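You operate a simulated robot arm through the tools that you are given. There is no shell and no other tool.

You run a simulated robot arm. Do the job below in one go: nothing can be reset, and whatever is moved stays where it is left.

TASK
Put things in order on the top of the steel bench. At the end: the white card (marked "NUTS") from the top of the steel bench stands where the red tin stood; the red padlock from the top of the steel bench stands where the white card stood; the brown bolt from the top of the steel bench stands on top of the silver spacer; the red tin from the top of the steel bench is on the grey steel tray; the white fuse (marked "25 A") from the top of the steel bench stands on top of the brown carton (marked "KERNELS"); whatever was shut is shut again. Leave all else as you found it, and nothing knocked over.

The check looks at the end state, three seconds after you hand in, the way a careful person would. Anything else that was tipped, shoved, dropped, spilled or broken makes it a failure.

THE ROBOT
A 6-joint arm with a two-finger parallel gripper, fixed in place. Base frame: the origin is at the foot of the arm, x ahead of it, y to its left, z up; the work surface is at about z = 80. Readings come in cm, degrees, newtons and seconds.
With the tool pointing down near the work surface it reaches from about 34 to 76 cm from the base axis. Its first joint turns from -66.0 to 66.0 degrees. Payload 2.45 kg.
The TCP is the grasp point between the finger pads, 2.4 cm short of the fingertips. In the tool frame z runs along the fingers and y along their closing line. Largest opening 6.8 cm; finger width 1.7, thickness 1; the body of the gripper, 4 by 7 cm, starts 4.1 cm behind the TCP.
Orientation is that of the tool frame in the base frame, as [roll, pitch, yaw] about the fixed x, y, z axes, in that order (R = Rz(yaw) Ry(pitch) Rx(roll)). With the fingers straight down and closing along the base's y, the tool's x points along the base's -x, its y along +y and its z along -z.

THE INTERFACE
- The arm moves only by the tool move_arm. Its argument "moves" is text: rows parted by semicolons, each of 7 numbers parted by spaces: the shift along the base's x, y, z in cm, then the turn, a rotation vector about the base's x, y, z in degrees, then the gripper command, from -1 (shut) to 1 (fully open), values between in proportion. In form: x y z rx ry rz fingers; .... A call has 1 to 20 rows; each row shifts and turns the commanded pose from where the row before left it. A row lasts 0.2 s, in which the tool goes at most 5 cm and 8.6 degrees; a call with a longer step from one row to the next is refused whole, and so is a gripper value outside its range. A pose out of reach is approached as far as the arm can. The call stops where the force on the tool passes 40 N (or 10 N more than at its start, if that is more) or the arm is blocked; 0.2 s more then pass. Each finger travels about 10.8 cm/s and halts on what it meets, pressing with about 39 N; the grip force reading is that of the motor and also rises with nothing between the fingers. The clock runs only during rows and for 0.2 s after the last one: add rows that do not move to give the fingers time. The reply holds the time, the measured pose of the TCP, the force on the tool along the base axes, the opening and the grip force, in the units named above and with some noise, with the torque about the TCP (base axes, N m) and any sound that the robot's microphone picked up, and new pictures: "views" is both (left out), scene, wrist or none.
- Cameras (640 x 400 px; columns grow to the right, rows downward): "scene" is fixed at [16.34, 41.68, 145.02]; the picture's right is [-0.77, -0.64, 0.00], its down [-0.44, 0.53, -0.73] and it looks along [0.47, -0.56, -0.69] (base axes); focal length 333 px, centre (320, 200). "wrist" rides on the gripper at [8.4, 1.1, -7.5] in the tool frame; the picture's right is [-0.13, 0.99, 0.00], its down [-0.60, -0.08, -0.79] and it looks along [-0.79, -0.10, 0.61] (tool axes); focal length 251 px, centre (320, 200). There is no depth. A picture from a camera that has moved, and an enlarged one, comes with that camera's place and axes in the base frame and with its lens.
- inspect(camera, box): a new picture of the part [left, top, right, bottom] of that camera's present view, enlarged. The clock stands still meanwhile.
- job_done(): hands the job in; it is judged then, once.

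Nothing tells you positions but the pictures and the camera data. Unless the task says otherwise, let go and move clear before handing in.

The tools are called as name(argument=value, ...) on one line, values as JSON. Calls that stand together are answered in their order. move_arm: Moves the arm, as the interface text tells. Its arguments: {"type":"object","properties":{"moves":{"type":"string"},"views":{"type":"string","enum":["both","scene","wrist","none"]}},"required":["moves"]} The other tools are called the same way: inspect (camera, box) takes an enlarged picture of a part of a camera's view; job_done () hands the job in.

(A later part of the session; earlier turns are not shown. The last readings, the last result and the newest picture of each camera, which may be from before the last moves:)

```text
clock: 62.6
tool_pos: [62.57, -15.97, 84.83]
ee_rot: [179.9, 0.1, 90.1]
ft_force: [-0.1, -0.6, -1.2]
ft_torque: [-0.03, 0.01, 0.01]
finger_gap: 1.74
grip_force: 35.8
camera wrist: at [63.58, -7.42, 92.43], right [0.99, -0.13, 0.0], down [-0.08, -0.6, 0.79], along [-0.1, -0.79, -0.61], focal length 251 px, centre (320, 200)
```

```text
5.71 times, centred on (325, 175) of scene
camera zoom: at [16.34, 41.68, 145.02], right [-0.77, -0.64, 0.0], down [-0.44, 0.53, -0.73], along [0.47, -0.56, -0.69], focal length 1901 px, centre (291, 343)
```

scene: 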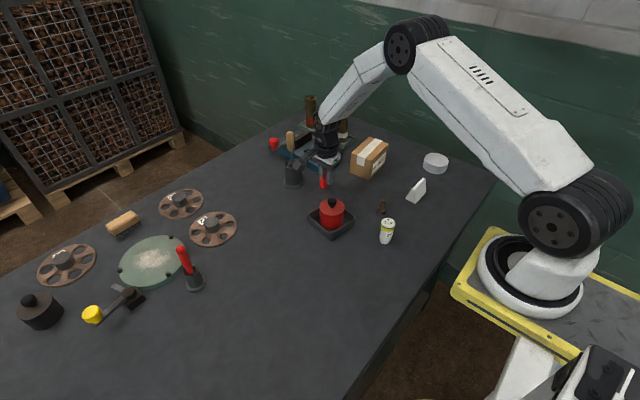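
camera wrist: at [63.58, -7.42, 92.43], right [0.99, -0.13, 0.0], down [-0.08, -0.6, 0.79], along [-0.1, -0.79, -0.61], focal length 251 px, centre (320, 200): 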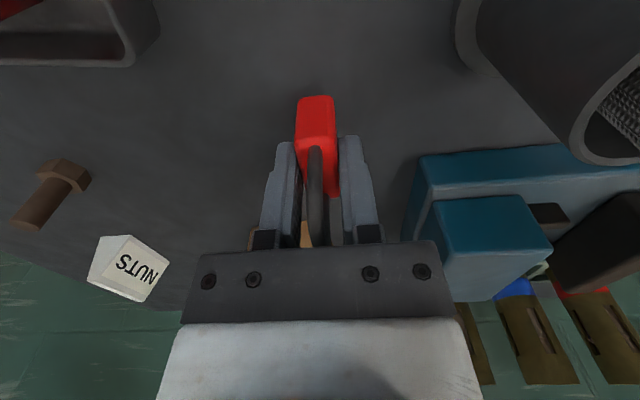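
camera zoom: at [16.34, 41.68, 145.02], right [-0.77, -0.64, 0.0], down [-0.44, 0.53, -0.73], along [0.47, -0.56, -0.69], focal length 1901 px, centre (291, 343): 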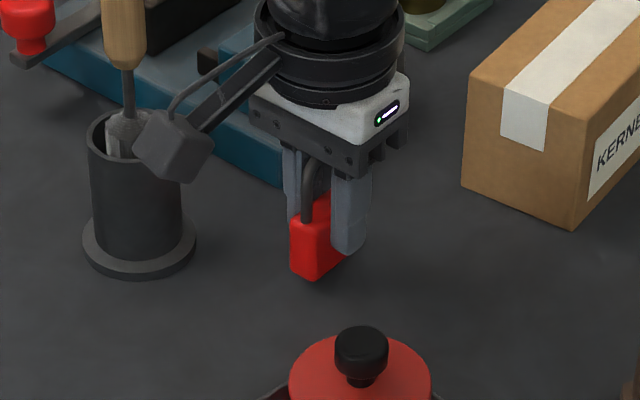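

The padlock is held firmly. I'll lift it, move along +y clear of the brush, then out to the card's old spot at (72.57,0.1).

move_arm(moves="0 0 4 0 0 0 -1; 0 0 4 0 0 0 -1; 0 0 4 0 0 0 -1; -0.5 4 0 0 0 0 -1; -0.5 4 0 0 0 0 -1; 0 4 0 0 0 0 -1; 0 4.05 0 0 0 0 -1; 3.7 0 0 0 0 0 -1; 3.7 0 0 0 0 0 -1; 3.67 0 0 0 0 0 -1; 0 0 0 0 0 0 -1; 0 0 -4 0 0 0 -1; 0 0 -4 0 0 0 -1; 0 0 -2.9 0 0 0 -1; 0 0 0 0 0 0 -1; 0 0 0 0 0 0 -1")

inspect(camera="wrist", box=[200, 0, 440, 200])

inspect(camera="scene", box=[220, 130, 310, 220])

```text
clock: 66.0
tool_pos: [72.47, -0.02, 86.07]
ee_rot: [-180.0, 0.0, 90.1]
ft_force: [0.0, 0.5, -0.9]
ft_torque: [0.02, 0.01, -0.03]
finger_gap: 1.75
grip_force: 35.7
camera wrist: at [73.6, 8.56, 93.56], right [0.99, -0.13, 0.0], down [-0.08, -0.6, 0.79], along [-0.1, -0.79, -0.61], focal length 251 px, centre (320, 200)
```

scene: 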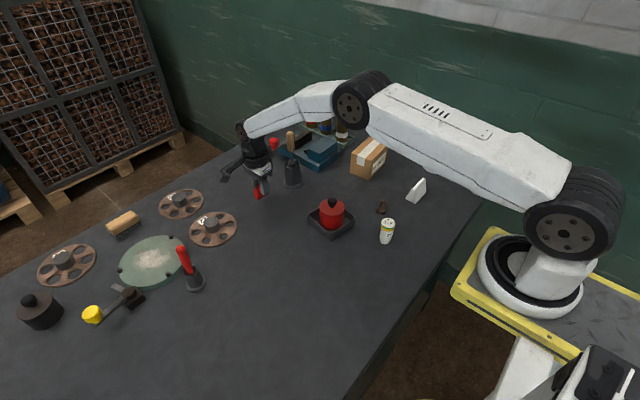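
wrist: 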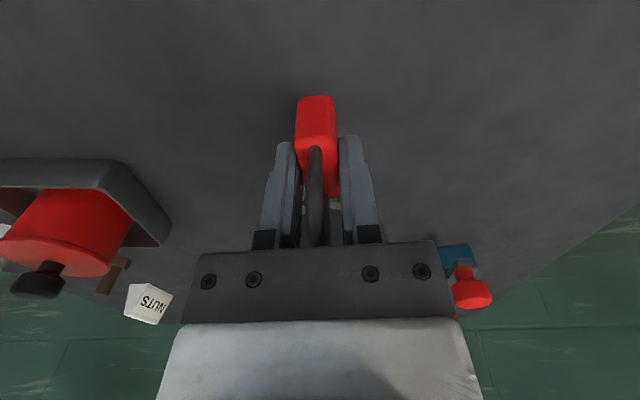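

```text
2.00 times, centred on (320, 100) of wrist
camera zoom: at [73.6, 8.56, 93.56], right [0.99, -0.13, 0.0], down [-0.08, -0.6, 0.79], along [-0.1, -0.79, -0.61], focal length 503 px, centre (320, 400)
```

zoom: 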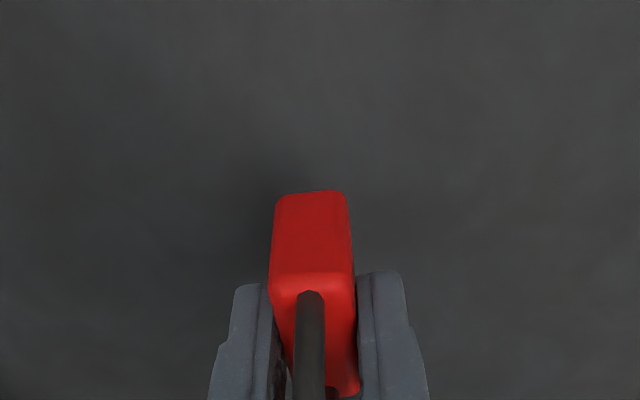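

```text
4.44 times, centred on (265, 175) of scene
camera zoom: at [16.34, 41.68, 145.02], right [-0.77, -0.64, 0.0], down [-0.44, 0.53, -0.73], along [0.47, -0.56, -0.69], focal length 1478 px, centre (564, 311)
```

zoom: 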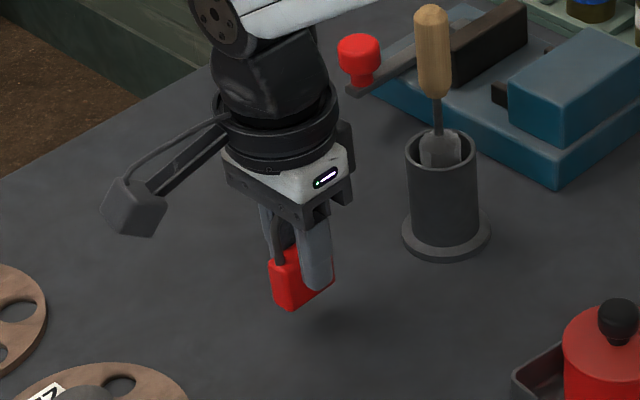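

The padlock is over the card's old spot. I'll lower it to the bench in small steps.

move_arm(moves="0.05 0.05 -1 0 0 0 -1; 0 0 -0.8 0 0 0 -1; 0 0 -0.15 0 0 0 -1; 0 0 0 0 0 0 -1", views="none")

```text
clock: 67.0
tool_pos: [72.51, 0.19, 84.08]
ee_rot: [180.0, 0.0, 90.0]
ft_force: [-0.3, 0.0, -1.4]
ft_torque: [0.01, 0.01, 0.01]
finger_gap: 1.77
grip_force: 36.5
```

move_arm(moves="0 0 -0.1 0 0 0 -1; 0 0 -0.1 0 0 0 -1; 0 0 0 0 0 0 -1", views="none")

```text
clock: 67.8
tool_pos: [72.69, 0.16, 83.87]
ee_rot: [180.0, -0.1, 90.0]
ft_force: [-1.2, -0.1, 4.4]
ft_torque: [0.02, 0.06, 0.02]
finger_gap: 1.75
grip_force: 35.9
```

The padlock has just touched the bench with about 5 N. I'll open and rise straight up clear of the shackle.

move_arm(moves="0 0 0 0 0 0 0; 0 0 0 0 0 0 0.4; 0 0 0 0 0 0 0.4; 0 0 2 0 0 0 0.4; 0 0 3 0 0 0 0.4; 0 0 4 0 0 0 0.4; 0 0 4 0 0 0 0.4; 0 0 0 0 0 0 0.4")

inspect(camera="scene", box=[220, 120, 310, 220])

inspect(camera="wrist", box=[200, 0, 440, 200])

```text
clock: 69.7
tool_pos: [72.69, -0.03, 96.98]
ee_rot: [-179.8, 0.0, 90.1]
ft_force: [0.4, -0.8, -0.5]
ft_torque: [0.02, -0.01, -0.03]
finger_gap: 4.76
grip_force: 0.1
camera wrist: at [73.83, 8.6, 104.6], right [0.99, -0.13, 0.0], down [-0.08, -0.6, 0.79], along [-0.1, -0.79, -0.61], focal length 251 px, centre (320, 200)
```

scene: 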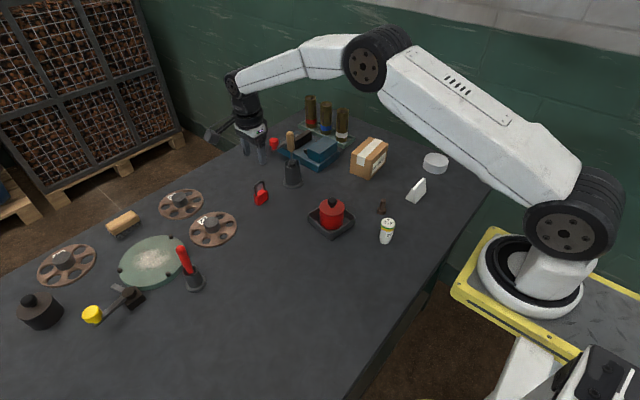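
wrist: 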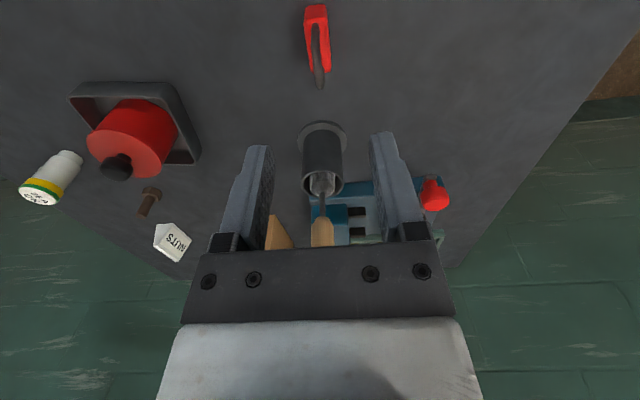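

```text
4.00 times, centred on (265, 170) of scene
camera zoom: at [16.34, 41.68, 145.02], right [-0.77, -0.64, 0.0], down [-0.44, 0.53, -0.73], along [0.47, -0.56, -0.69], focal length 1330 px, centre (540, 320)
```

zoom: 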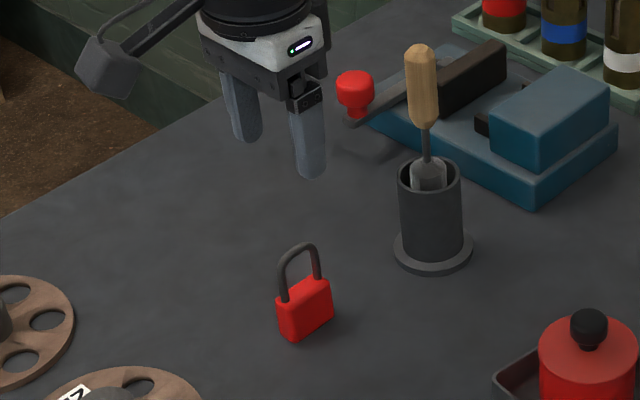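

```text
2.00 times, centred on (320, 100) of wrist
camera zoom: at [73.83, 8.6, 104.6], right [0.99, -0.13, 0.0], down [-0.08, -0.6, 0.79], along [-0.1, -0.79, -0.61], focal length 503 px, centre (320, 400)
```

zoom: 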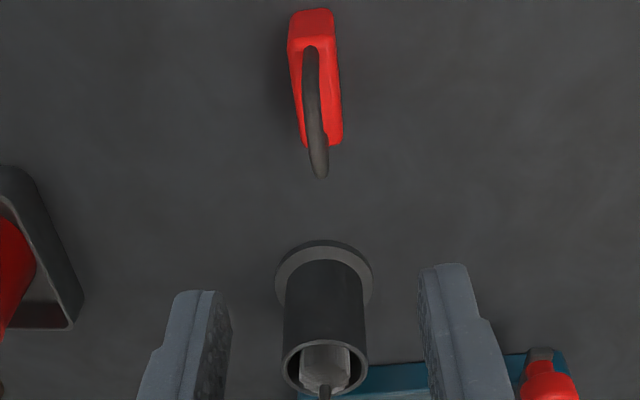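

The padlock stands where the card was. Next is the bolt near (44.8,-18.5), so I'll move there to view it.

move_arm(moves="-3.97 -2 0 0 0 0 0.4; -3.97 -2 0 0 0 0 0.4; -3.97 -2 0 0 0 0 0.4; -3.97 -2 0 0 0 0 0.4; -3.97 -2 0 0 0 0 0.4; -3.97 -2 0 0 0 0 0.4; -3.97 -2 0 0 0 0 0.4; 0 0 -2 0 0 0 0.4; 0 0 0 0 0 0 0.4; 0 0 0 0 0 0 0.4")

inspect(camera="wrist", box=[200, 0, 440, 200])

inspect(camera="scene", box=[360, 180, 420, 250])

```text
clock: 71.8
tool_pos: [44.88, -13.95, 94.73]
ee_rot: [180.0, -0.1, 90.0]
ft_force: [0.1, -0.5, 0.2]
ft_torque: [-0.02, -0.01, -0.03]
finger_gap: 4.78
grip_force: 0.0
camera wrist: at [45.94, -5.36, 102.33], right [0.99, -0.13, 0.0], down [-0.08, -0.6, 0.79], along [-0.1, -0.79, -0.61], focal length 251 px, centre (320, 200)
```

scene: 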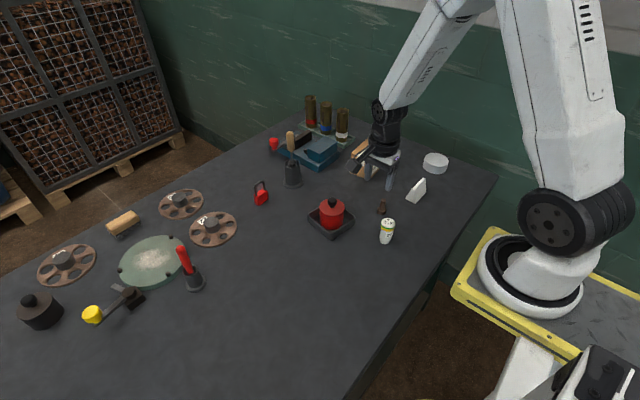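
wrist: 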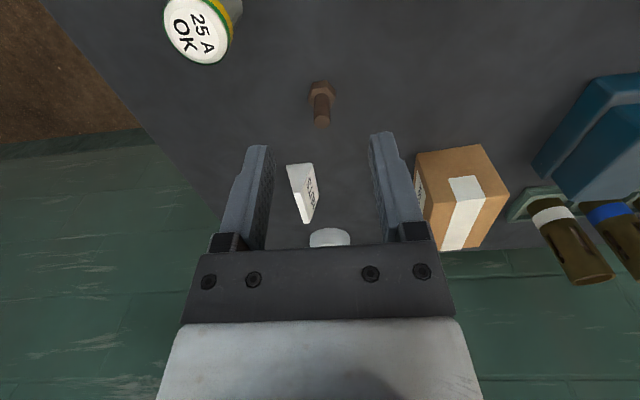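

```text
2.00 times, centred on (320, 100) of wrist
camera zoom: at [45.94, -5.36, 102.33], right [0.99, -0.13, 0.0], down [-0.08, -0.6, 0.79], along [-0.1, -0.79, -0.61], focal length 503 px, centre (320, 400)
```

zoom: 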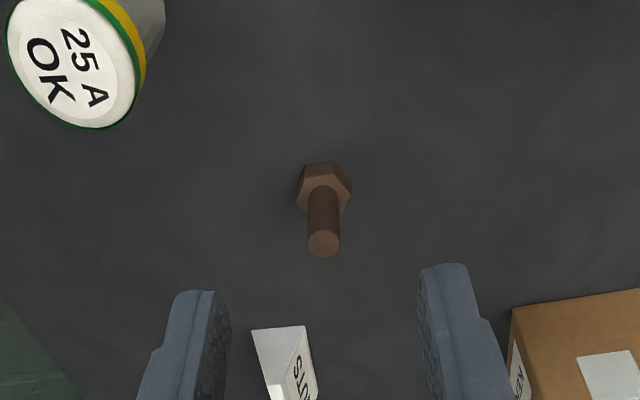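

```text
5.71 times, centred on (390, 215) of scene
camera zoom: at [16.34, 41.68, 145.02], right [-0.77, -0.64, 0.0], down [-0.44, 0.53, -0.73], along [0.47, -0.56, -0.69], focal length 1901 px, centre (-80, 114)
```

zoom: 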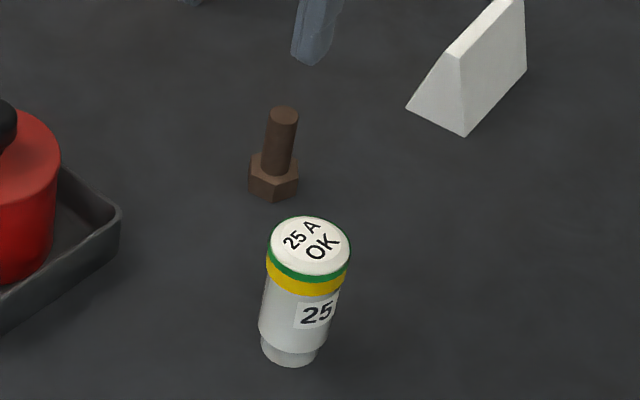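

The bolt stands about 4.8 cm tall with a 1.3 cm shank, at about (44.5,-17.6). I'll move above it, lower, and confirm the alignment.

move_arm(moves="-0.17 -1.93 0 0 0 0 0.4; -0.17 -1.93 -1.5 0 0 0 0.4; 0 0 -3 0 0 0 0.4; 0 0 0 0 0 0 0.4; 0 0 0 0 0 0 0.4", views="wrist")

inspect(camera="wrist", box=[200, 0, 440, 200])

```text
clock: 73.0
tool_pos: [44.63, -17.83, 90.39]
ee_rot: [-179.9, 0.1, 90.1]
ft_force: [-0.3, -0.3, -0.5]
ft_torque: [0.01, 0.02, 0.04]
finger_gap: 4.77
grip_force: 0.0
camera wrist: at [45.69, -9.36, 97.93], right [0.99, -0.13, 0.0], down [-0.08, -0.6, 0.79], along [-0.1, -0.79, -0.61], focal length 251 px, centre (320, 200)
```

wrist: 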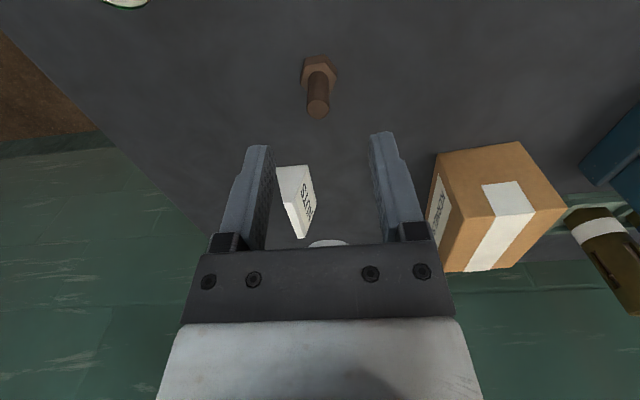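

```text
2.00 times, centred on (320, 100) of wrist
camera zoom: at [45.69, -9.36, 97.93], right [0.99, -0.13, 0.0], down [-0.08, -0.6, 0.79], along [-0.1, -0.79, -0.61], focal length 503 px, centre (320, 400)
```

zoom: 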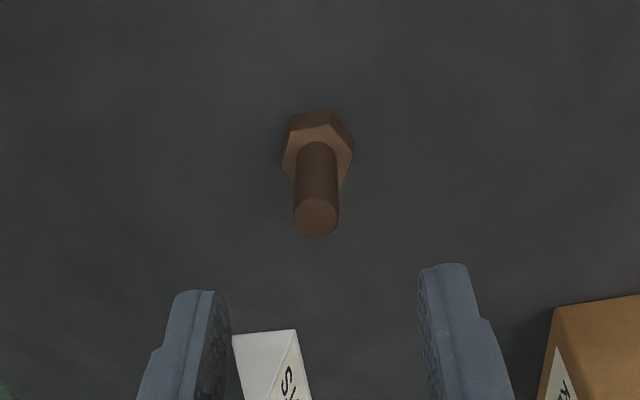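

Alignment is within about 0.1 cm. I'll descend so the fingertips sit just above the bolt's head, then close on the shank and lift.

move_arm(moves="-0.11 0.08 -3 0 0 0 0.4; 0 0 -2 0 0 0 0.4; 0 0 -1.15 0 0 0 0.4; 0 0 0 0 0 0 0.4; 0 0 0 0 0 0 -0.3; 0 0 0 0 0 0 -1; 0 0 0 0 0 0 -1; 0 0 0 0 0 0 -1; 0 0 1 0 0 0 -1; 0 0 0 0 0 0 -1")

inspect(camera="wrist", box=[200, 0, 440, 200])

inspect(camera="scene", box=[350, 170, 420, 250])

```text
clock: 75.2
tool_pos: [44.51, -17.65, 85.22]
ee_rot: [-180.0, -0.1, 90.0]
ft_force: [0.5, 0.5, -1.1]
ft_torque: [0.01, 0.02, -0.01]
finger_gap: 1.27
grip_force: 32.3
camera wrist: at [45.55, -9.12, 92.69], right [0.99, -0.13, 0.0], down [-0.08, -0.6, 0.79], along [-0.1, -0.79, -0.61], focal length 251 px, centre (320, 200)
```

scene: 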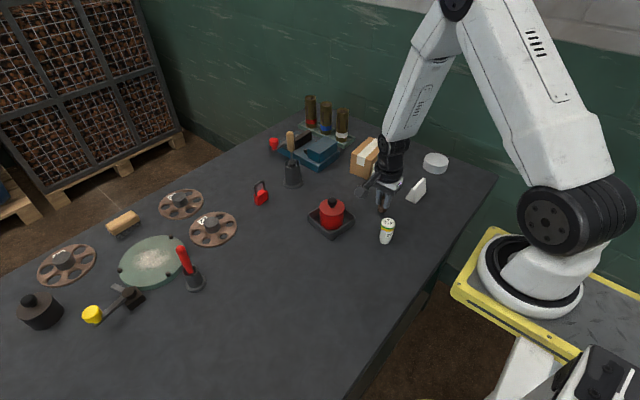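
wrist: 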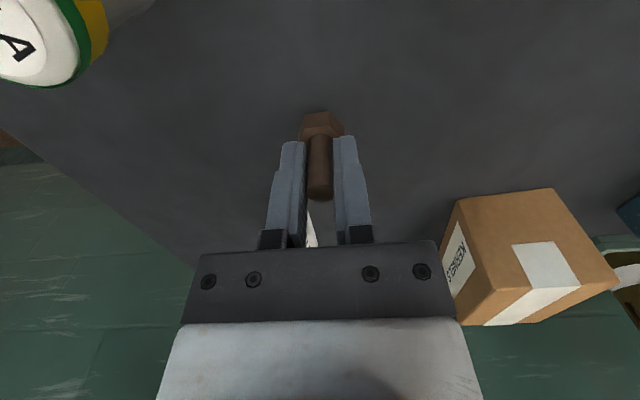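

```text
2.00 times, centred on (320, 100) of wrist
camera zoom: at [45.55, -9.12, 92.69], right [0.99, -0.13, 0.0], down [-0.08, -0.6, 0.79], along [-0.1, -0.79, -0.61], focal length 503 px, centre (320, 400)
```

zoom: 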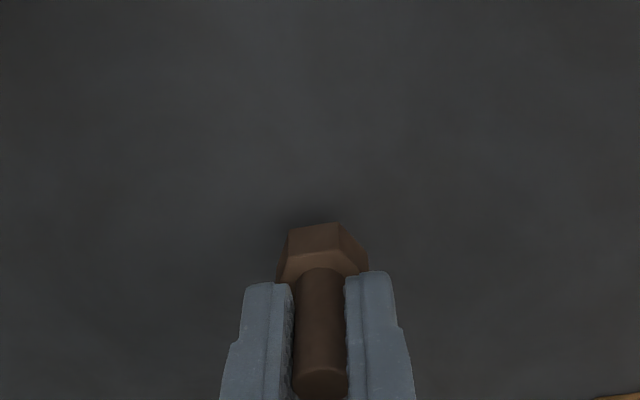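

```text
5.00 times, centred on (385, 210) of scene
camera zoom: at [16.34, 41.68, 145.02], right [-0.77, -0.64, 0.0], down [-0.44, 0.53, -0.73], along [0.47, -0.56, -0.69], focal length 1663 px, centre (-5, 150)
```

zoom: 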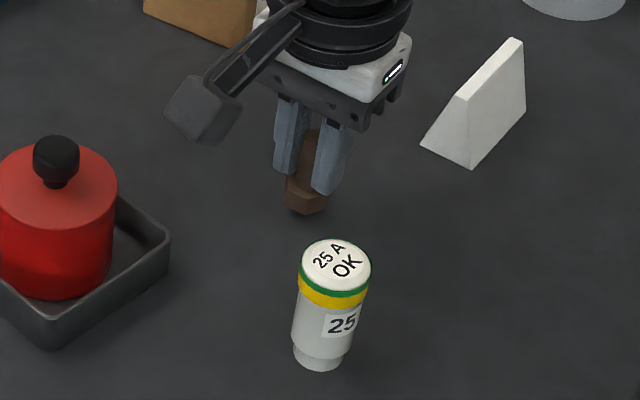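

The bolt is held. I'll lift it over the card and view the silver spacer from close by.

move_arm(moves="0 0 4 0 0 0 -1; 0 0 4 0 0 0 -1; 0 0 3.8 0 0 0 -1; -0.33 -4.22 0 0 0 0 -1; -0.33 -4.22 0 0 0 0 -1; -0.33 -4.22 0 0 0 0 -1; -0.33 -4.22 0 0 0 0 -1; -0.33 -4.22 0 0 0 0 -1; -0.33 -4.22 0 0 0 0 -1; 0 0 0 0 0 0 -1; 0 0 0 0 0 0 -1")

inspect(camera="wrist", box=[200, 0, 440, 200])

inspect(camera="scene", box=[390, 110, 470, 200])

```text
clock: 77.7
tool_pos: [42.48, -43.22, 97.14]
ee_rot: [180.0, 0.1, 90.0]
ft_force: [-0.3, -0.4, -0.2]
ft_torque: [0.0, 0.03, -0.01]
finger_gap: 1.26
grip_force: 33.4
camera wrist: at [43.52, -34.73, 104.66], right [0.99, -0.13, 0.0], down [-0.08, -0.6, 0.79], along [-0.1, -0.79, -0.61], focal length 251 px, centre (320, 200)
```

scene: 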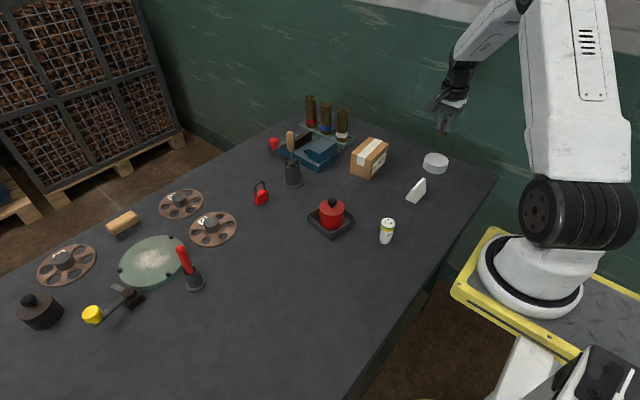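
wrist: 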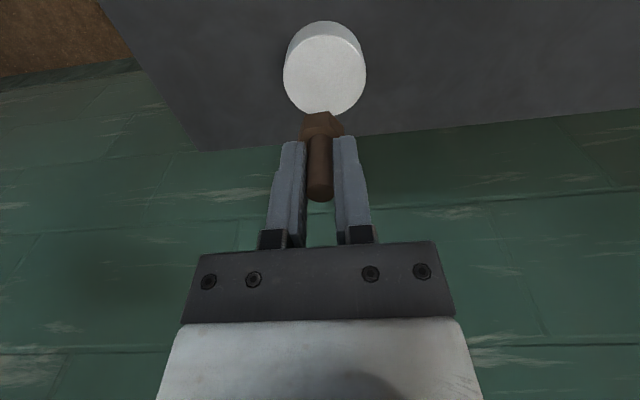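

```text
2.00 times, centred on (320, 100) of wrist
camera zoom: at [43.52, -34.73, 104.66], right [0.99, -0.13, 0.0], down [-0.08, -0.6, 0.79], along [-0.1, -0.79, -0.61], focal length 503 px, centre (320, 400)
```

zoom: 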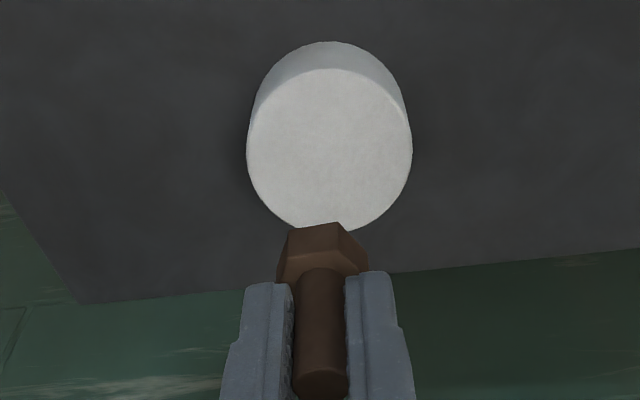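

```text
4.44 times, centred on (430, 155) of scene
camera zoom: at [16.34, 41.67, 145.02], right [-0.77, -0.64, 0.0], down [-0.44, 0.53, -0.73], along [0.47, -0.56, -0.69], focal length 1478 px, centre (-169, 400)
```

zoom: 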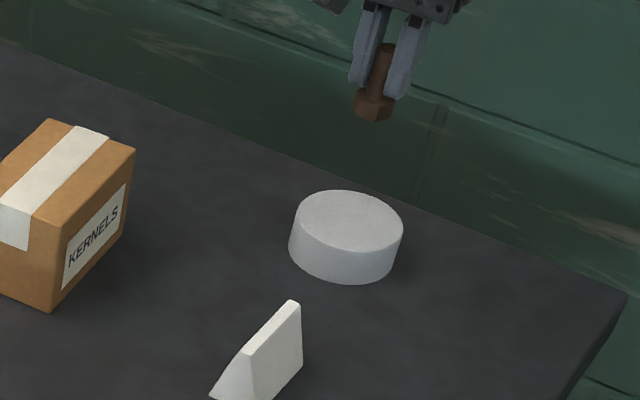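

The spacer's top is at about z=82.8, centred 2.8 cm further in -y. I'll move over its centre and lower the bolt to just above it.

move_arm(moves="0.04 -2.76 0 0 0 0 -1; 0 0 -4 0 0 0 -1; 0 0 -3.5 0 0 0 -1; 0 0 -1.7 0 0 0 -1; 0 0 0 0 0 0 -1; 0 0 0 0 0 0 -1")

inspect(camera="wrist", box=[200, 0, 440, 200])

inspect(camera="scene", box=[400, 120, 470, 190])

```text
clock: 79.0
tool_pos: [42.25, -45.82, 87.66]
ee_rot: [180.0, 0.0, 90.0]
ft_force: [0.0, -0.1, -0.5]
ft_torque: [0.0, 0.01, 0.01]
finger_gap: 1.26
grip_force: 32.9
camera wrist: at [43.34, -37.28, 95.25], right [0.99, -0.13, 0.0], down [-0.08, -0.6, 0.79], along [-0.1, -0.79, -0.61], focal length 251 px, centre (320, 200)
```

scene: 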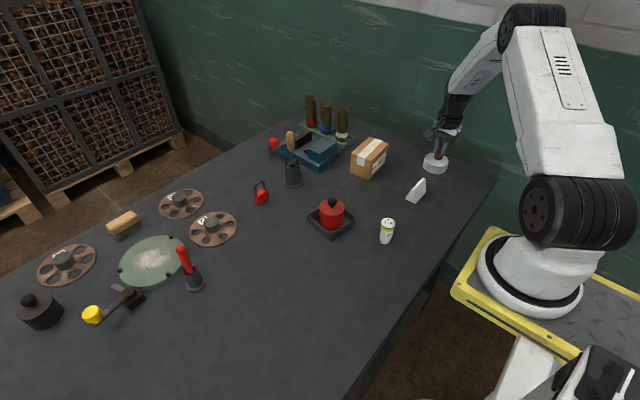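
wrist: 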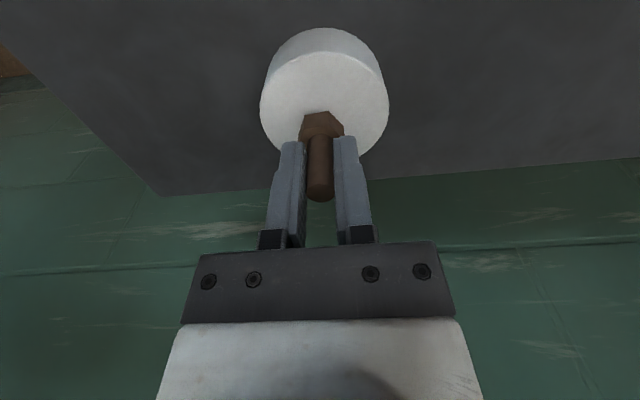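

```text
2.00 times, centred on (320, 100) of wrist
camera zoom: at [43.34, -37.28, 95.25], right [0.99, -0.13, 0.0], down [-0.08, -0.6, 0.79], along [-0.1, -0.79, -0.61], focal length 503 px, centre (320, 400)
```

zoom: 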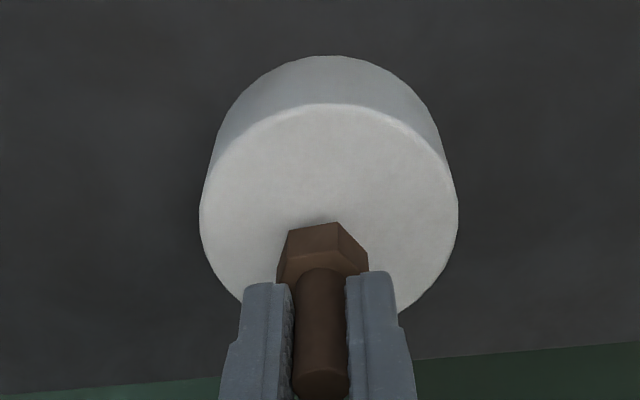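

```text
5.71 times, centred on (435, 155) of scene
camera zoom: at [16.34, 41.68, 145.02], right [-0.77, -0.64, 0.0], down [-0.44, 0.53, -0.73], along [0.47, -0.56, -0.69], focal length 1901 px, centre (-337, 457)
```

zoom: 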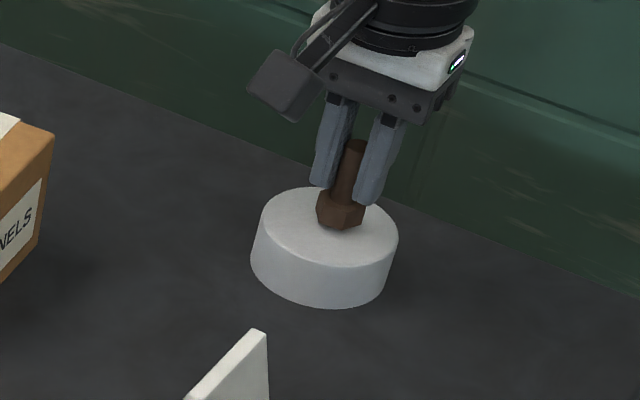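

The bolt is slightly off the spacer's centre, so I'll shift +0.3 cm in x and lower gently to contact.

move_arm(moves="0.3 0 0 0 0 0 -1; 0 0 -0.4 0 0 0 -1; 0 0 -0.15 0 0 0 -1; 0 0 0 0 0 0 -1", views="none")

```text
clock: 80.0
tool_pos: [42.85, -45.84, 87.3]
ee_rot: [179.9, 0.2, 90.1]
ft_force: [0.5, -0.3, -0.4]
ft_torque: [0.02, -0.02, 0.03]
finger_gap: 1.28
grip_force: 33.2
```

move_arm(moves="0 0 -0.12 0 0 0 -1; 0 0 -0.1 0 0 0 -1; 0 0 0 0 0 0 -1", views="wrist")

inspect(camera="wrist", box=[200, 0, 440, 200])

```text
clock: 80.8
tool_pos: [42.72, -45.78, 87.19]
ee_rot: [-180.0, 0.2, 90.1]
ft_force: [-4.2, 2.4, 16.2]
ft_torque: [0.08, 0.12, -0.03]
finger_gap: 1.3
grip_force: 33.1
camera wrist: at [43.84, -37.25, 94.66], right [0.99, -0.13, 0.0], down [-0.08, -0.6, 0.79], along [-0.1, -0.79, -0.61], focal length 251 px, centre (320, 200)
```

wrist: 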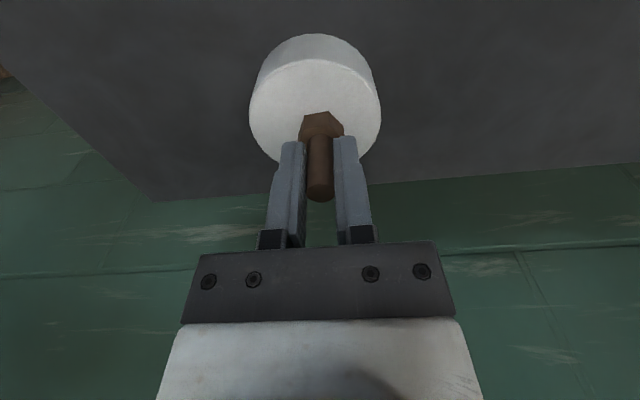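

```text
2.00 times, centred on (320, 100) of wrist
camera zoom: at [43.84, -37.25, 94.66], right [0.99, -0.13, 0.0], down [-0.08, -0.6, 0.79], along [-0.1, -0.79, -0.61], focal length 503 px, centre (320, 400)
```

zoom: 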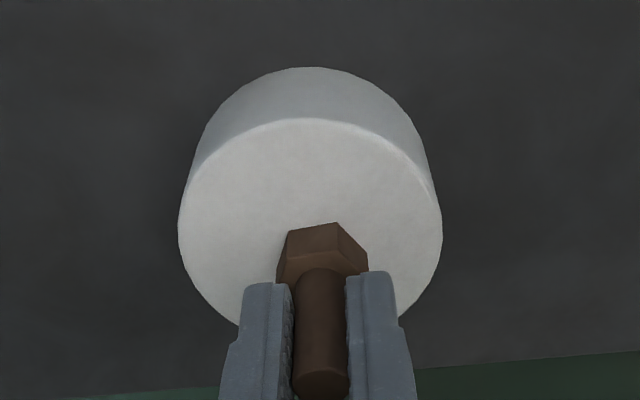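

The bolt rests on the spacer about 0.3 cm off centre, well inside its top. I'll release and rise straight up.

move_arm(moves="0 0 0.08 0 0 0 -1; 0 0 0 0 0 0 -0.3; 0 0 0 0 0 0 0.2; 0 0 0 0 0 0 0.2; 0 0 2 0 0 0 0.2; 0 0 3 0 0 0 0.2; 0 0 4 0 0 0 0.2; 0 0 0 0 0 0 0.2")

inspect(camera="scene", box=[390, 120, 470, 200])

inspect(camera="wrist", box=[200, 0, 440, 200])

```text
clock: 82.7
tool_pos: [42.73, -46.0, 96.34]
ee_rot: [-180.0, 0.0, 89.9]
ft_force: [-0.1, -0.8, -1.0]
ft_torque: [-0.01, 0.0, -0.04]
finger_gap: 4.06
grip_force: 0.0
camera wrist: at [43.87, -37.33, 103.75], right [0.99, -0.13, 0.0], down [-0.08, -0.6, 0.79], along [-0.1, -0.79, -0.61], focal length 251 px, centre (320, 200)
```

scene: 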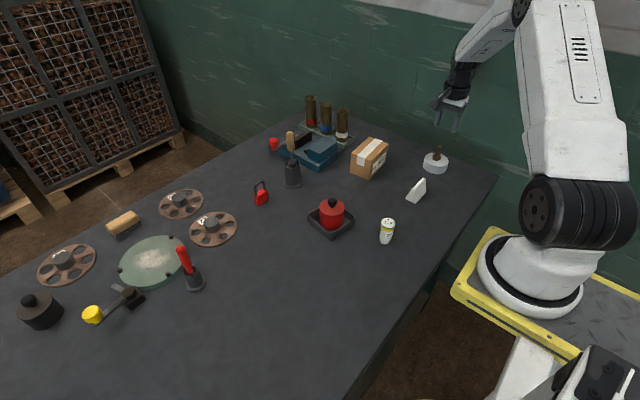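
wrist: 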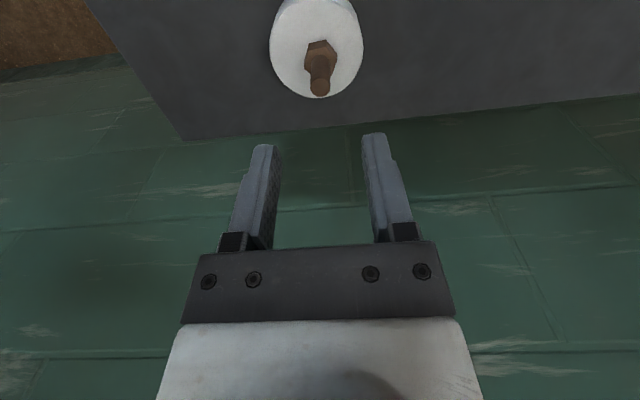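

```text
5.00 times, centred on (430, 160) of scene
camera zoom: at [16.34, 41.68, 145.02], right [-0.77, -0.64, 0.0], down [-0.44, 0.53, -0.73], along [0.47, -0.56, -0.69], focal length 1663 px, centre (-230, 400)
```

zoom: 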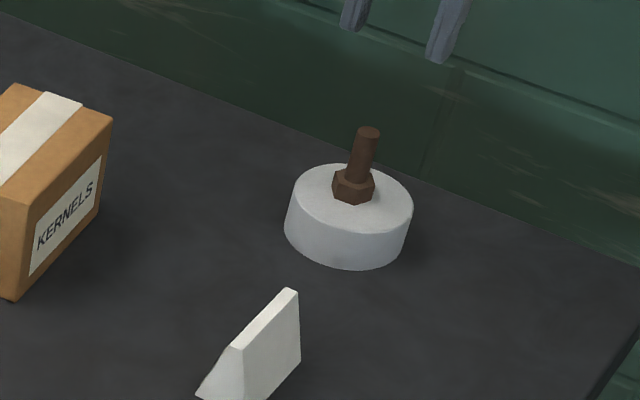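

```text
2.00 times, centred on (320, 100) of wrist
camera zoom: at [43.87, -37.33, 103.75], right [0.99, -0.13, 0.0], down [-0.08, -0.6, 0.79], along [-0.1, -0.79, -0.61], focal length 503 px, centre (320, 400)
```

zoom: 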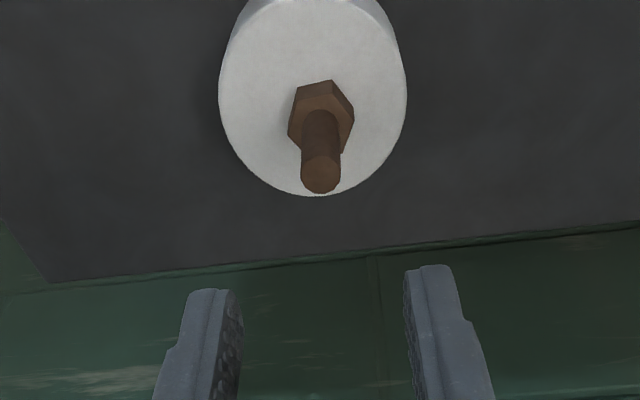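

The bolt stands on the spacer. Last is the fuse near (38,-9.6), so I'll move over to view it.

move_arm(moves="-0.47 4.05 0.1 0 0 0 0.6; -0.47 4.05 0 0 0 0 0.6; -0.47 4.05 0 0 0 0 0.6; -0.47 4.05 0 0 0 0 0.6; -0.47 4.05 0 0 0 0 0.6; -0.47 4.05 0 0 0 0 0.6; -0.47 4.05 0 0 0 0 0.6; -0.47 4.05 0 0 0 0 0.6; -0.47 4.05 0 0 0 0 0.6; -0.47 4.05 0 0 0 0 0.6; 0 0 0 0 0 0 0.6; 0 0 0 0 0 0 0.6")

inspect(camera="wrist", box=[200, 0, 440, 200])

inspect(camera="scene", box=[360, 190, 420, 250])

```text
clock: 85.2
tool_pos: [38.18, -5.12, 96.29]
ee_rot: [180.0, 0.0, 90.0]
ft_force: [0.4, -0.2, 0.1]
ft_torque: [-0.01, 0.03, -0.05]
finger_gap: 5.43
grip_force: 0.1
camera wrist: at [39.27, 3.44, 103.74], right [0.99, -0.13, 0.0], down [-0.08, -0.6, 0.79], along [-0.1, -0.79, -0.61], focal length 251 px, centre (320, 200)
```

scene: 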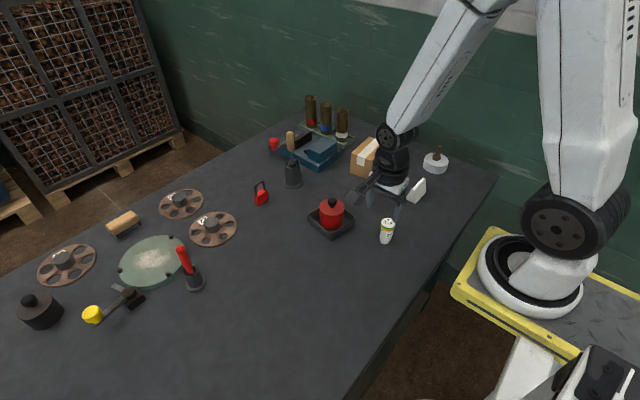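
wrist: 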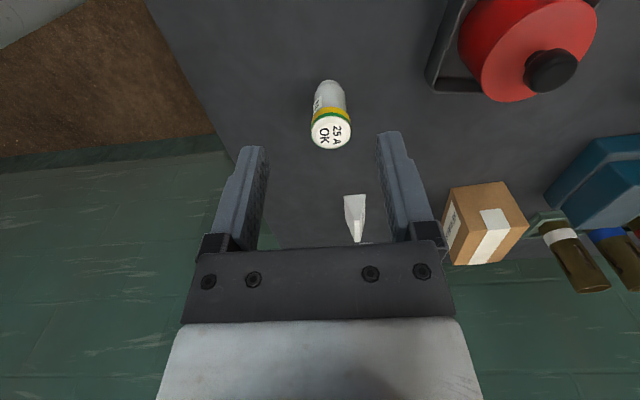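

```text
2.00 times, centred on (320, 100) of wrist
camera zoom: at [39.27, 3.44, 103.74], right [0.99, -0.13, 0.0], down [-0.08, -0.6, 0.79], along [-0.1, -0.79, -0.61], focal length 503 px, centre (320, 400)
```

zoom: 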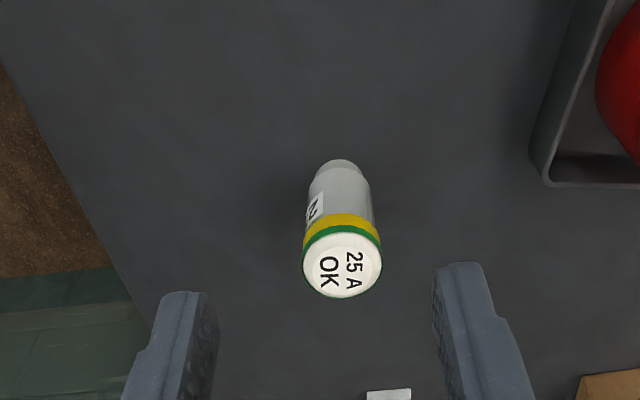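

```text
6.67 times, centred on (390, 220) of scene
camera zoom: at [16.34, 41.68, 145.02], right [-0.77, -0.64, 0.0], down [-0.44, 0.53, -0.73], along [0.47, -0.56, -0.69], focal length 2217 px, centre (-147, 67)
```

zoom: 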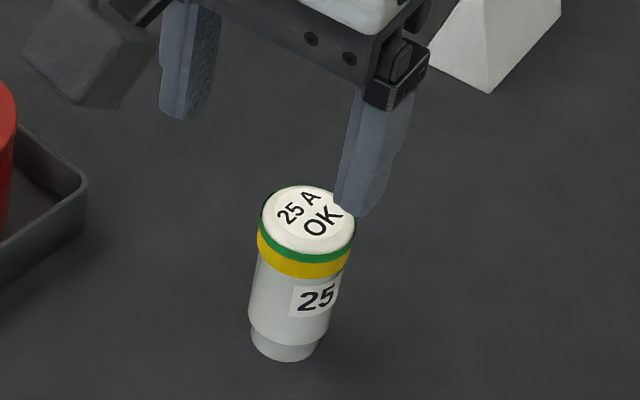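

The fuse is about 6.7 cm tall with a 3.3 cm cap, centred near (38.45,-9.7). I'll move above it, lower, and confirm the alignment.

move_arm(moves="0.15 -2.4 0 0 0 0 0.6; 0.15 -2.36 -1 0 0 0 0.6; 0 0 -3 0 0 0 0.6; 0 0 0 0 0 0 0.6; 0 0 0 0 0 0 0.6", views="wrist")

inspect(camera="wrist", box=[200, 0, 440, 200])

```text
clock: 86.5
tool_pos: [38.37, -9.97, 92.1]
ee_rot: [179.9, 0.0, 90.0]
ft_force: [0.2, 0.3, 0.4]
ft_torque: [-0.02, -0.01, 0.0]
finger_gap: 5.42
grip_force: 0.0
camera wrist: at [39.51, -1.4, 99.6], right [0.99, -0.13, 0.0], down [-0.08, -0.6, 0.79], along [-0.1, -0.79, -0.61], focal length 251 px, centre (320, 200)
```

wrist: 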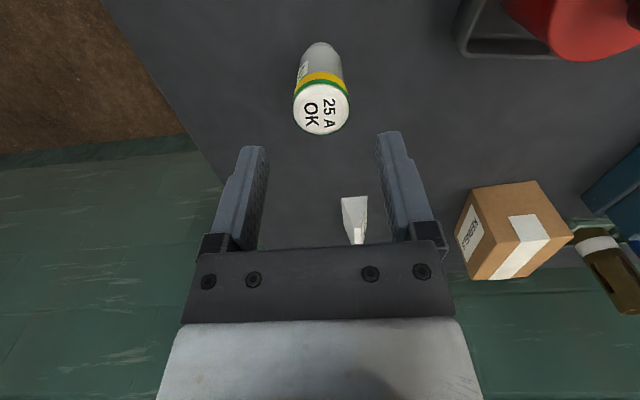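

```text
2.00 times, centred on (320, 100) of wrist
camera zoom: at [39.51, -1.4, 99.6], right [0.99, -0.13, 0.0], down [-0.08, -0.6, 0.79], along [-0.1, -0.79, -0.61], focal length 503 px, centre (320, 400)
```

zoom: 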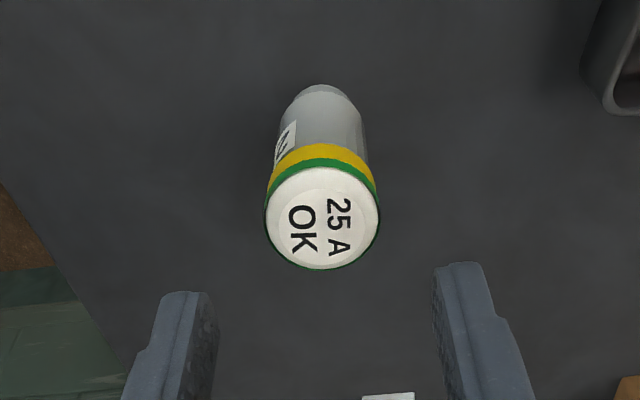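

The fuse is centred to within a millimetre. I'll descend, grip its cap section and lift slightly.

move_arm(moves="0 0.05 -3 0 0 0 0.6; 0 0 -2.5 0 0 0 0.6; 0 0 -1.3 0 0 0 0.6; 0 0 0 0 0 0 0.6; 0 0 0 0 0 0 0; 0 0 0 0 0 0 -1; 0 0 0 0 0 0 -1; 0 0 0 0 0 0 -1; 0 0 0.5 0 0 0 -1; 0 0 0.5 0 0 0 -1; 0 0 0 0 0 0 -1")

inspect(camera="wrist", box=[200, 0, 440, 200])

inspect(camera="scene", box=[350, 180, 420, 260])

```text
clock: 88.8
tool_pos: [38.34, -10.0, 86.42]
ee_rot: [180.0, 0.0, 90.0]
ft_force: [0.3, 0.0, -1.0]
ft_torque: [0.04, -0.01, 0.02]
finger_gap: 2.91
grip_force: 39.1
camera wrist: at [39.5, -1.36, 93.98], right [0.99, -0.13, 0.0], down [-0.08, -0.6, 0.79], along [-0.1, -0.79, -0.61], focal length 251 px, centre (320, 200)
```

scene: 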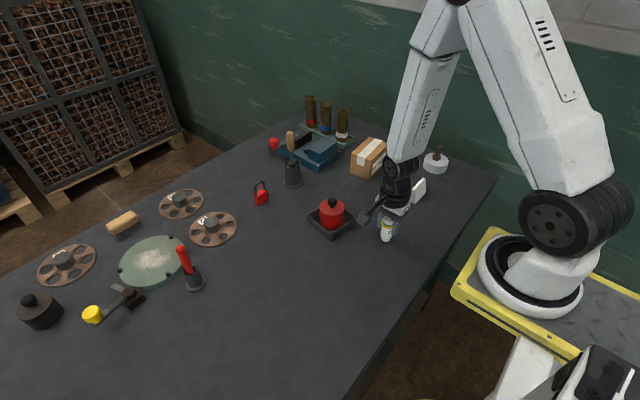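
wrist: 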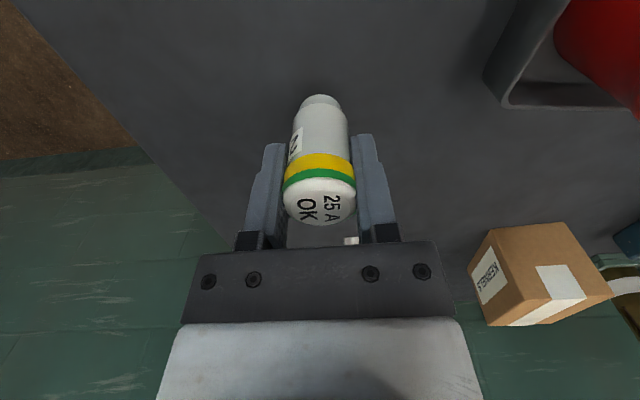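

```text
2.00 times, centred on (320, 100) of wrist
camera zoom: at [39.5, -1.36, 93.98], right [0.99, -0.13, 0.0], down [-0.08, -0.6, 0.79], along [-0.1, -0.79, -0.61], focal length 503 px, centre (320, 400)
```

zoom: 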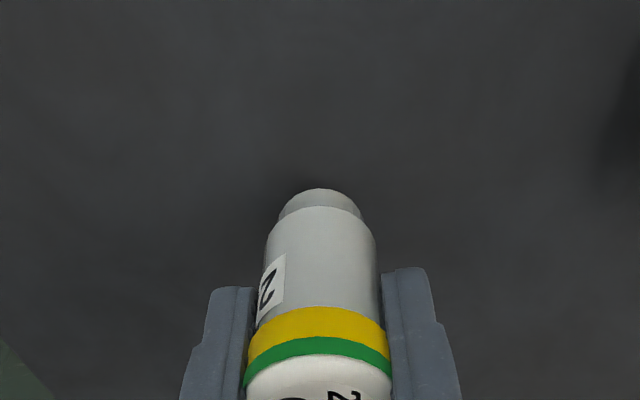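

```text
5.00 times, centred on (385, 220) of scene
camera zoom: at [16.34, 41.68, 145.02], right [-0.77, -0.64, 0.0], down [-0.44, 0.53, -0.73], along [0.47, -0.56, -0.69], focal length 1663 px, centre (-5, 100)
```

zoom: 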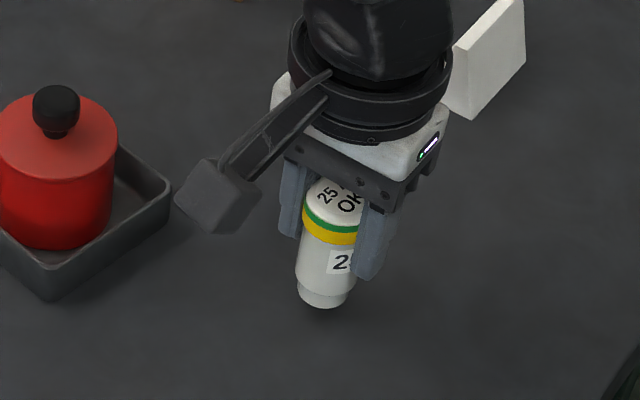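

The fuse is held upright. I'll lift it and move near the carton to locate the carton's top.

move_arm(moves="0 0 4.5 0 0 0 -1; 0 0 4.5 0 0 0 -1; 0 0 4.6 0 0 0 -1; 3.34 -2.68 0 0 0 0 -1; 3.34 -2.68 0 0 0 0 -1; 3.34 -2.68 0 0 0 0 -1; 3.34 -2.68 0 0 0 0 -1; 3.34 -2.68 0 0 0 0 -1; 3.34 -2.68 0 0 0 0 -1; 0 0 0 0 0 0 -1; 0 0 0 0 0 0 -1")

inspect(camera="wrist", box=[200, 0, 440, 200])

inspect(camera="scene", box=[320, 90, 410, 190])

```text
clock: 91.2
tool_pos: [58.63, -26.16, 99.96]
ee_rot: [-180.0, 0.1, 90.0]
ft_force: [0.2, 0.9, -0.4]
ft_torque: [0.03, 0.0, -0.01]
finger_gap: 2.92
grip_force: 38.4
camera wrist: at [59.74, -17.58, 107.57], right [0.99, -0.13, 0.0], down [-0.08, -0.6, 0.79], along [-0.1, -0.79, -0.61], focal length 251 px, centre (320, 200)
```

scene: 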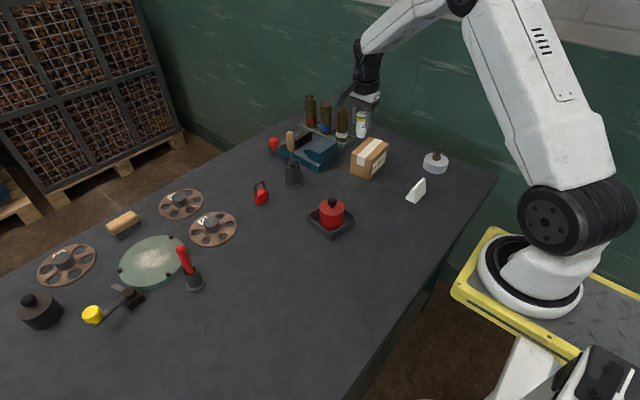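
wrist: 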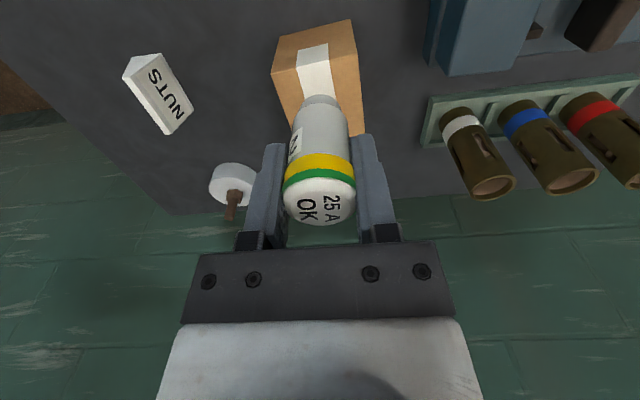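

```text
2.00 times, centred on (320, 100) of wrist
camera zoom: at [59.74, -17.58, 107.57], right [0.99, -0.13, 0.0], down [-0.08, -0.6, 0.79], along [-0.1, -0.79, -0.61], focal length 503 px, centre (320, 400)
```

zoom: 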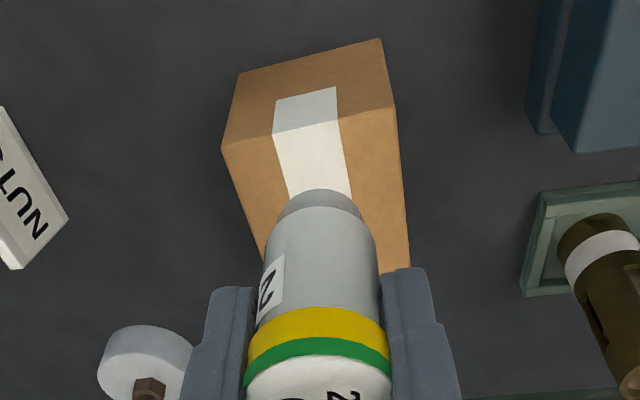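

```text
4.00 times, centred on (365, 140) of scene
camera zoom: at [16.34, 41.67, 145.02], right [-0.77, -0.64, 0.0], down [-0.44, 0.53, -0.73], along [0.47, -0.56, -0.69], focal length 1330 px, centre (140, 440)
```

zoom: 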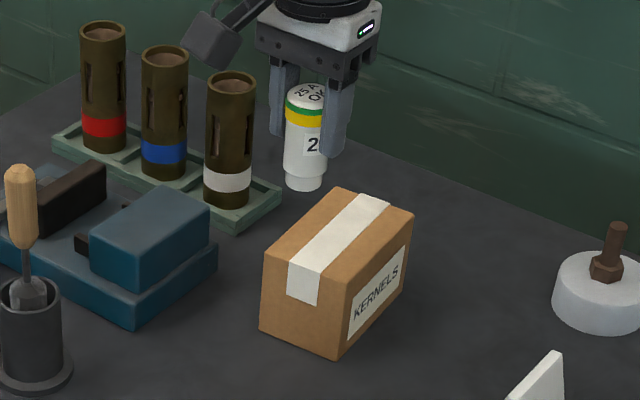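

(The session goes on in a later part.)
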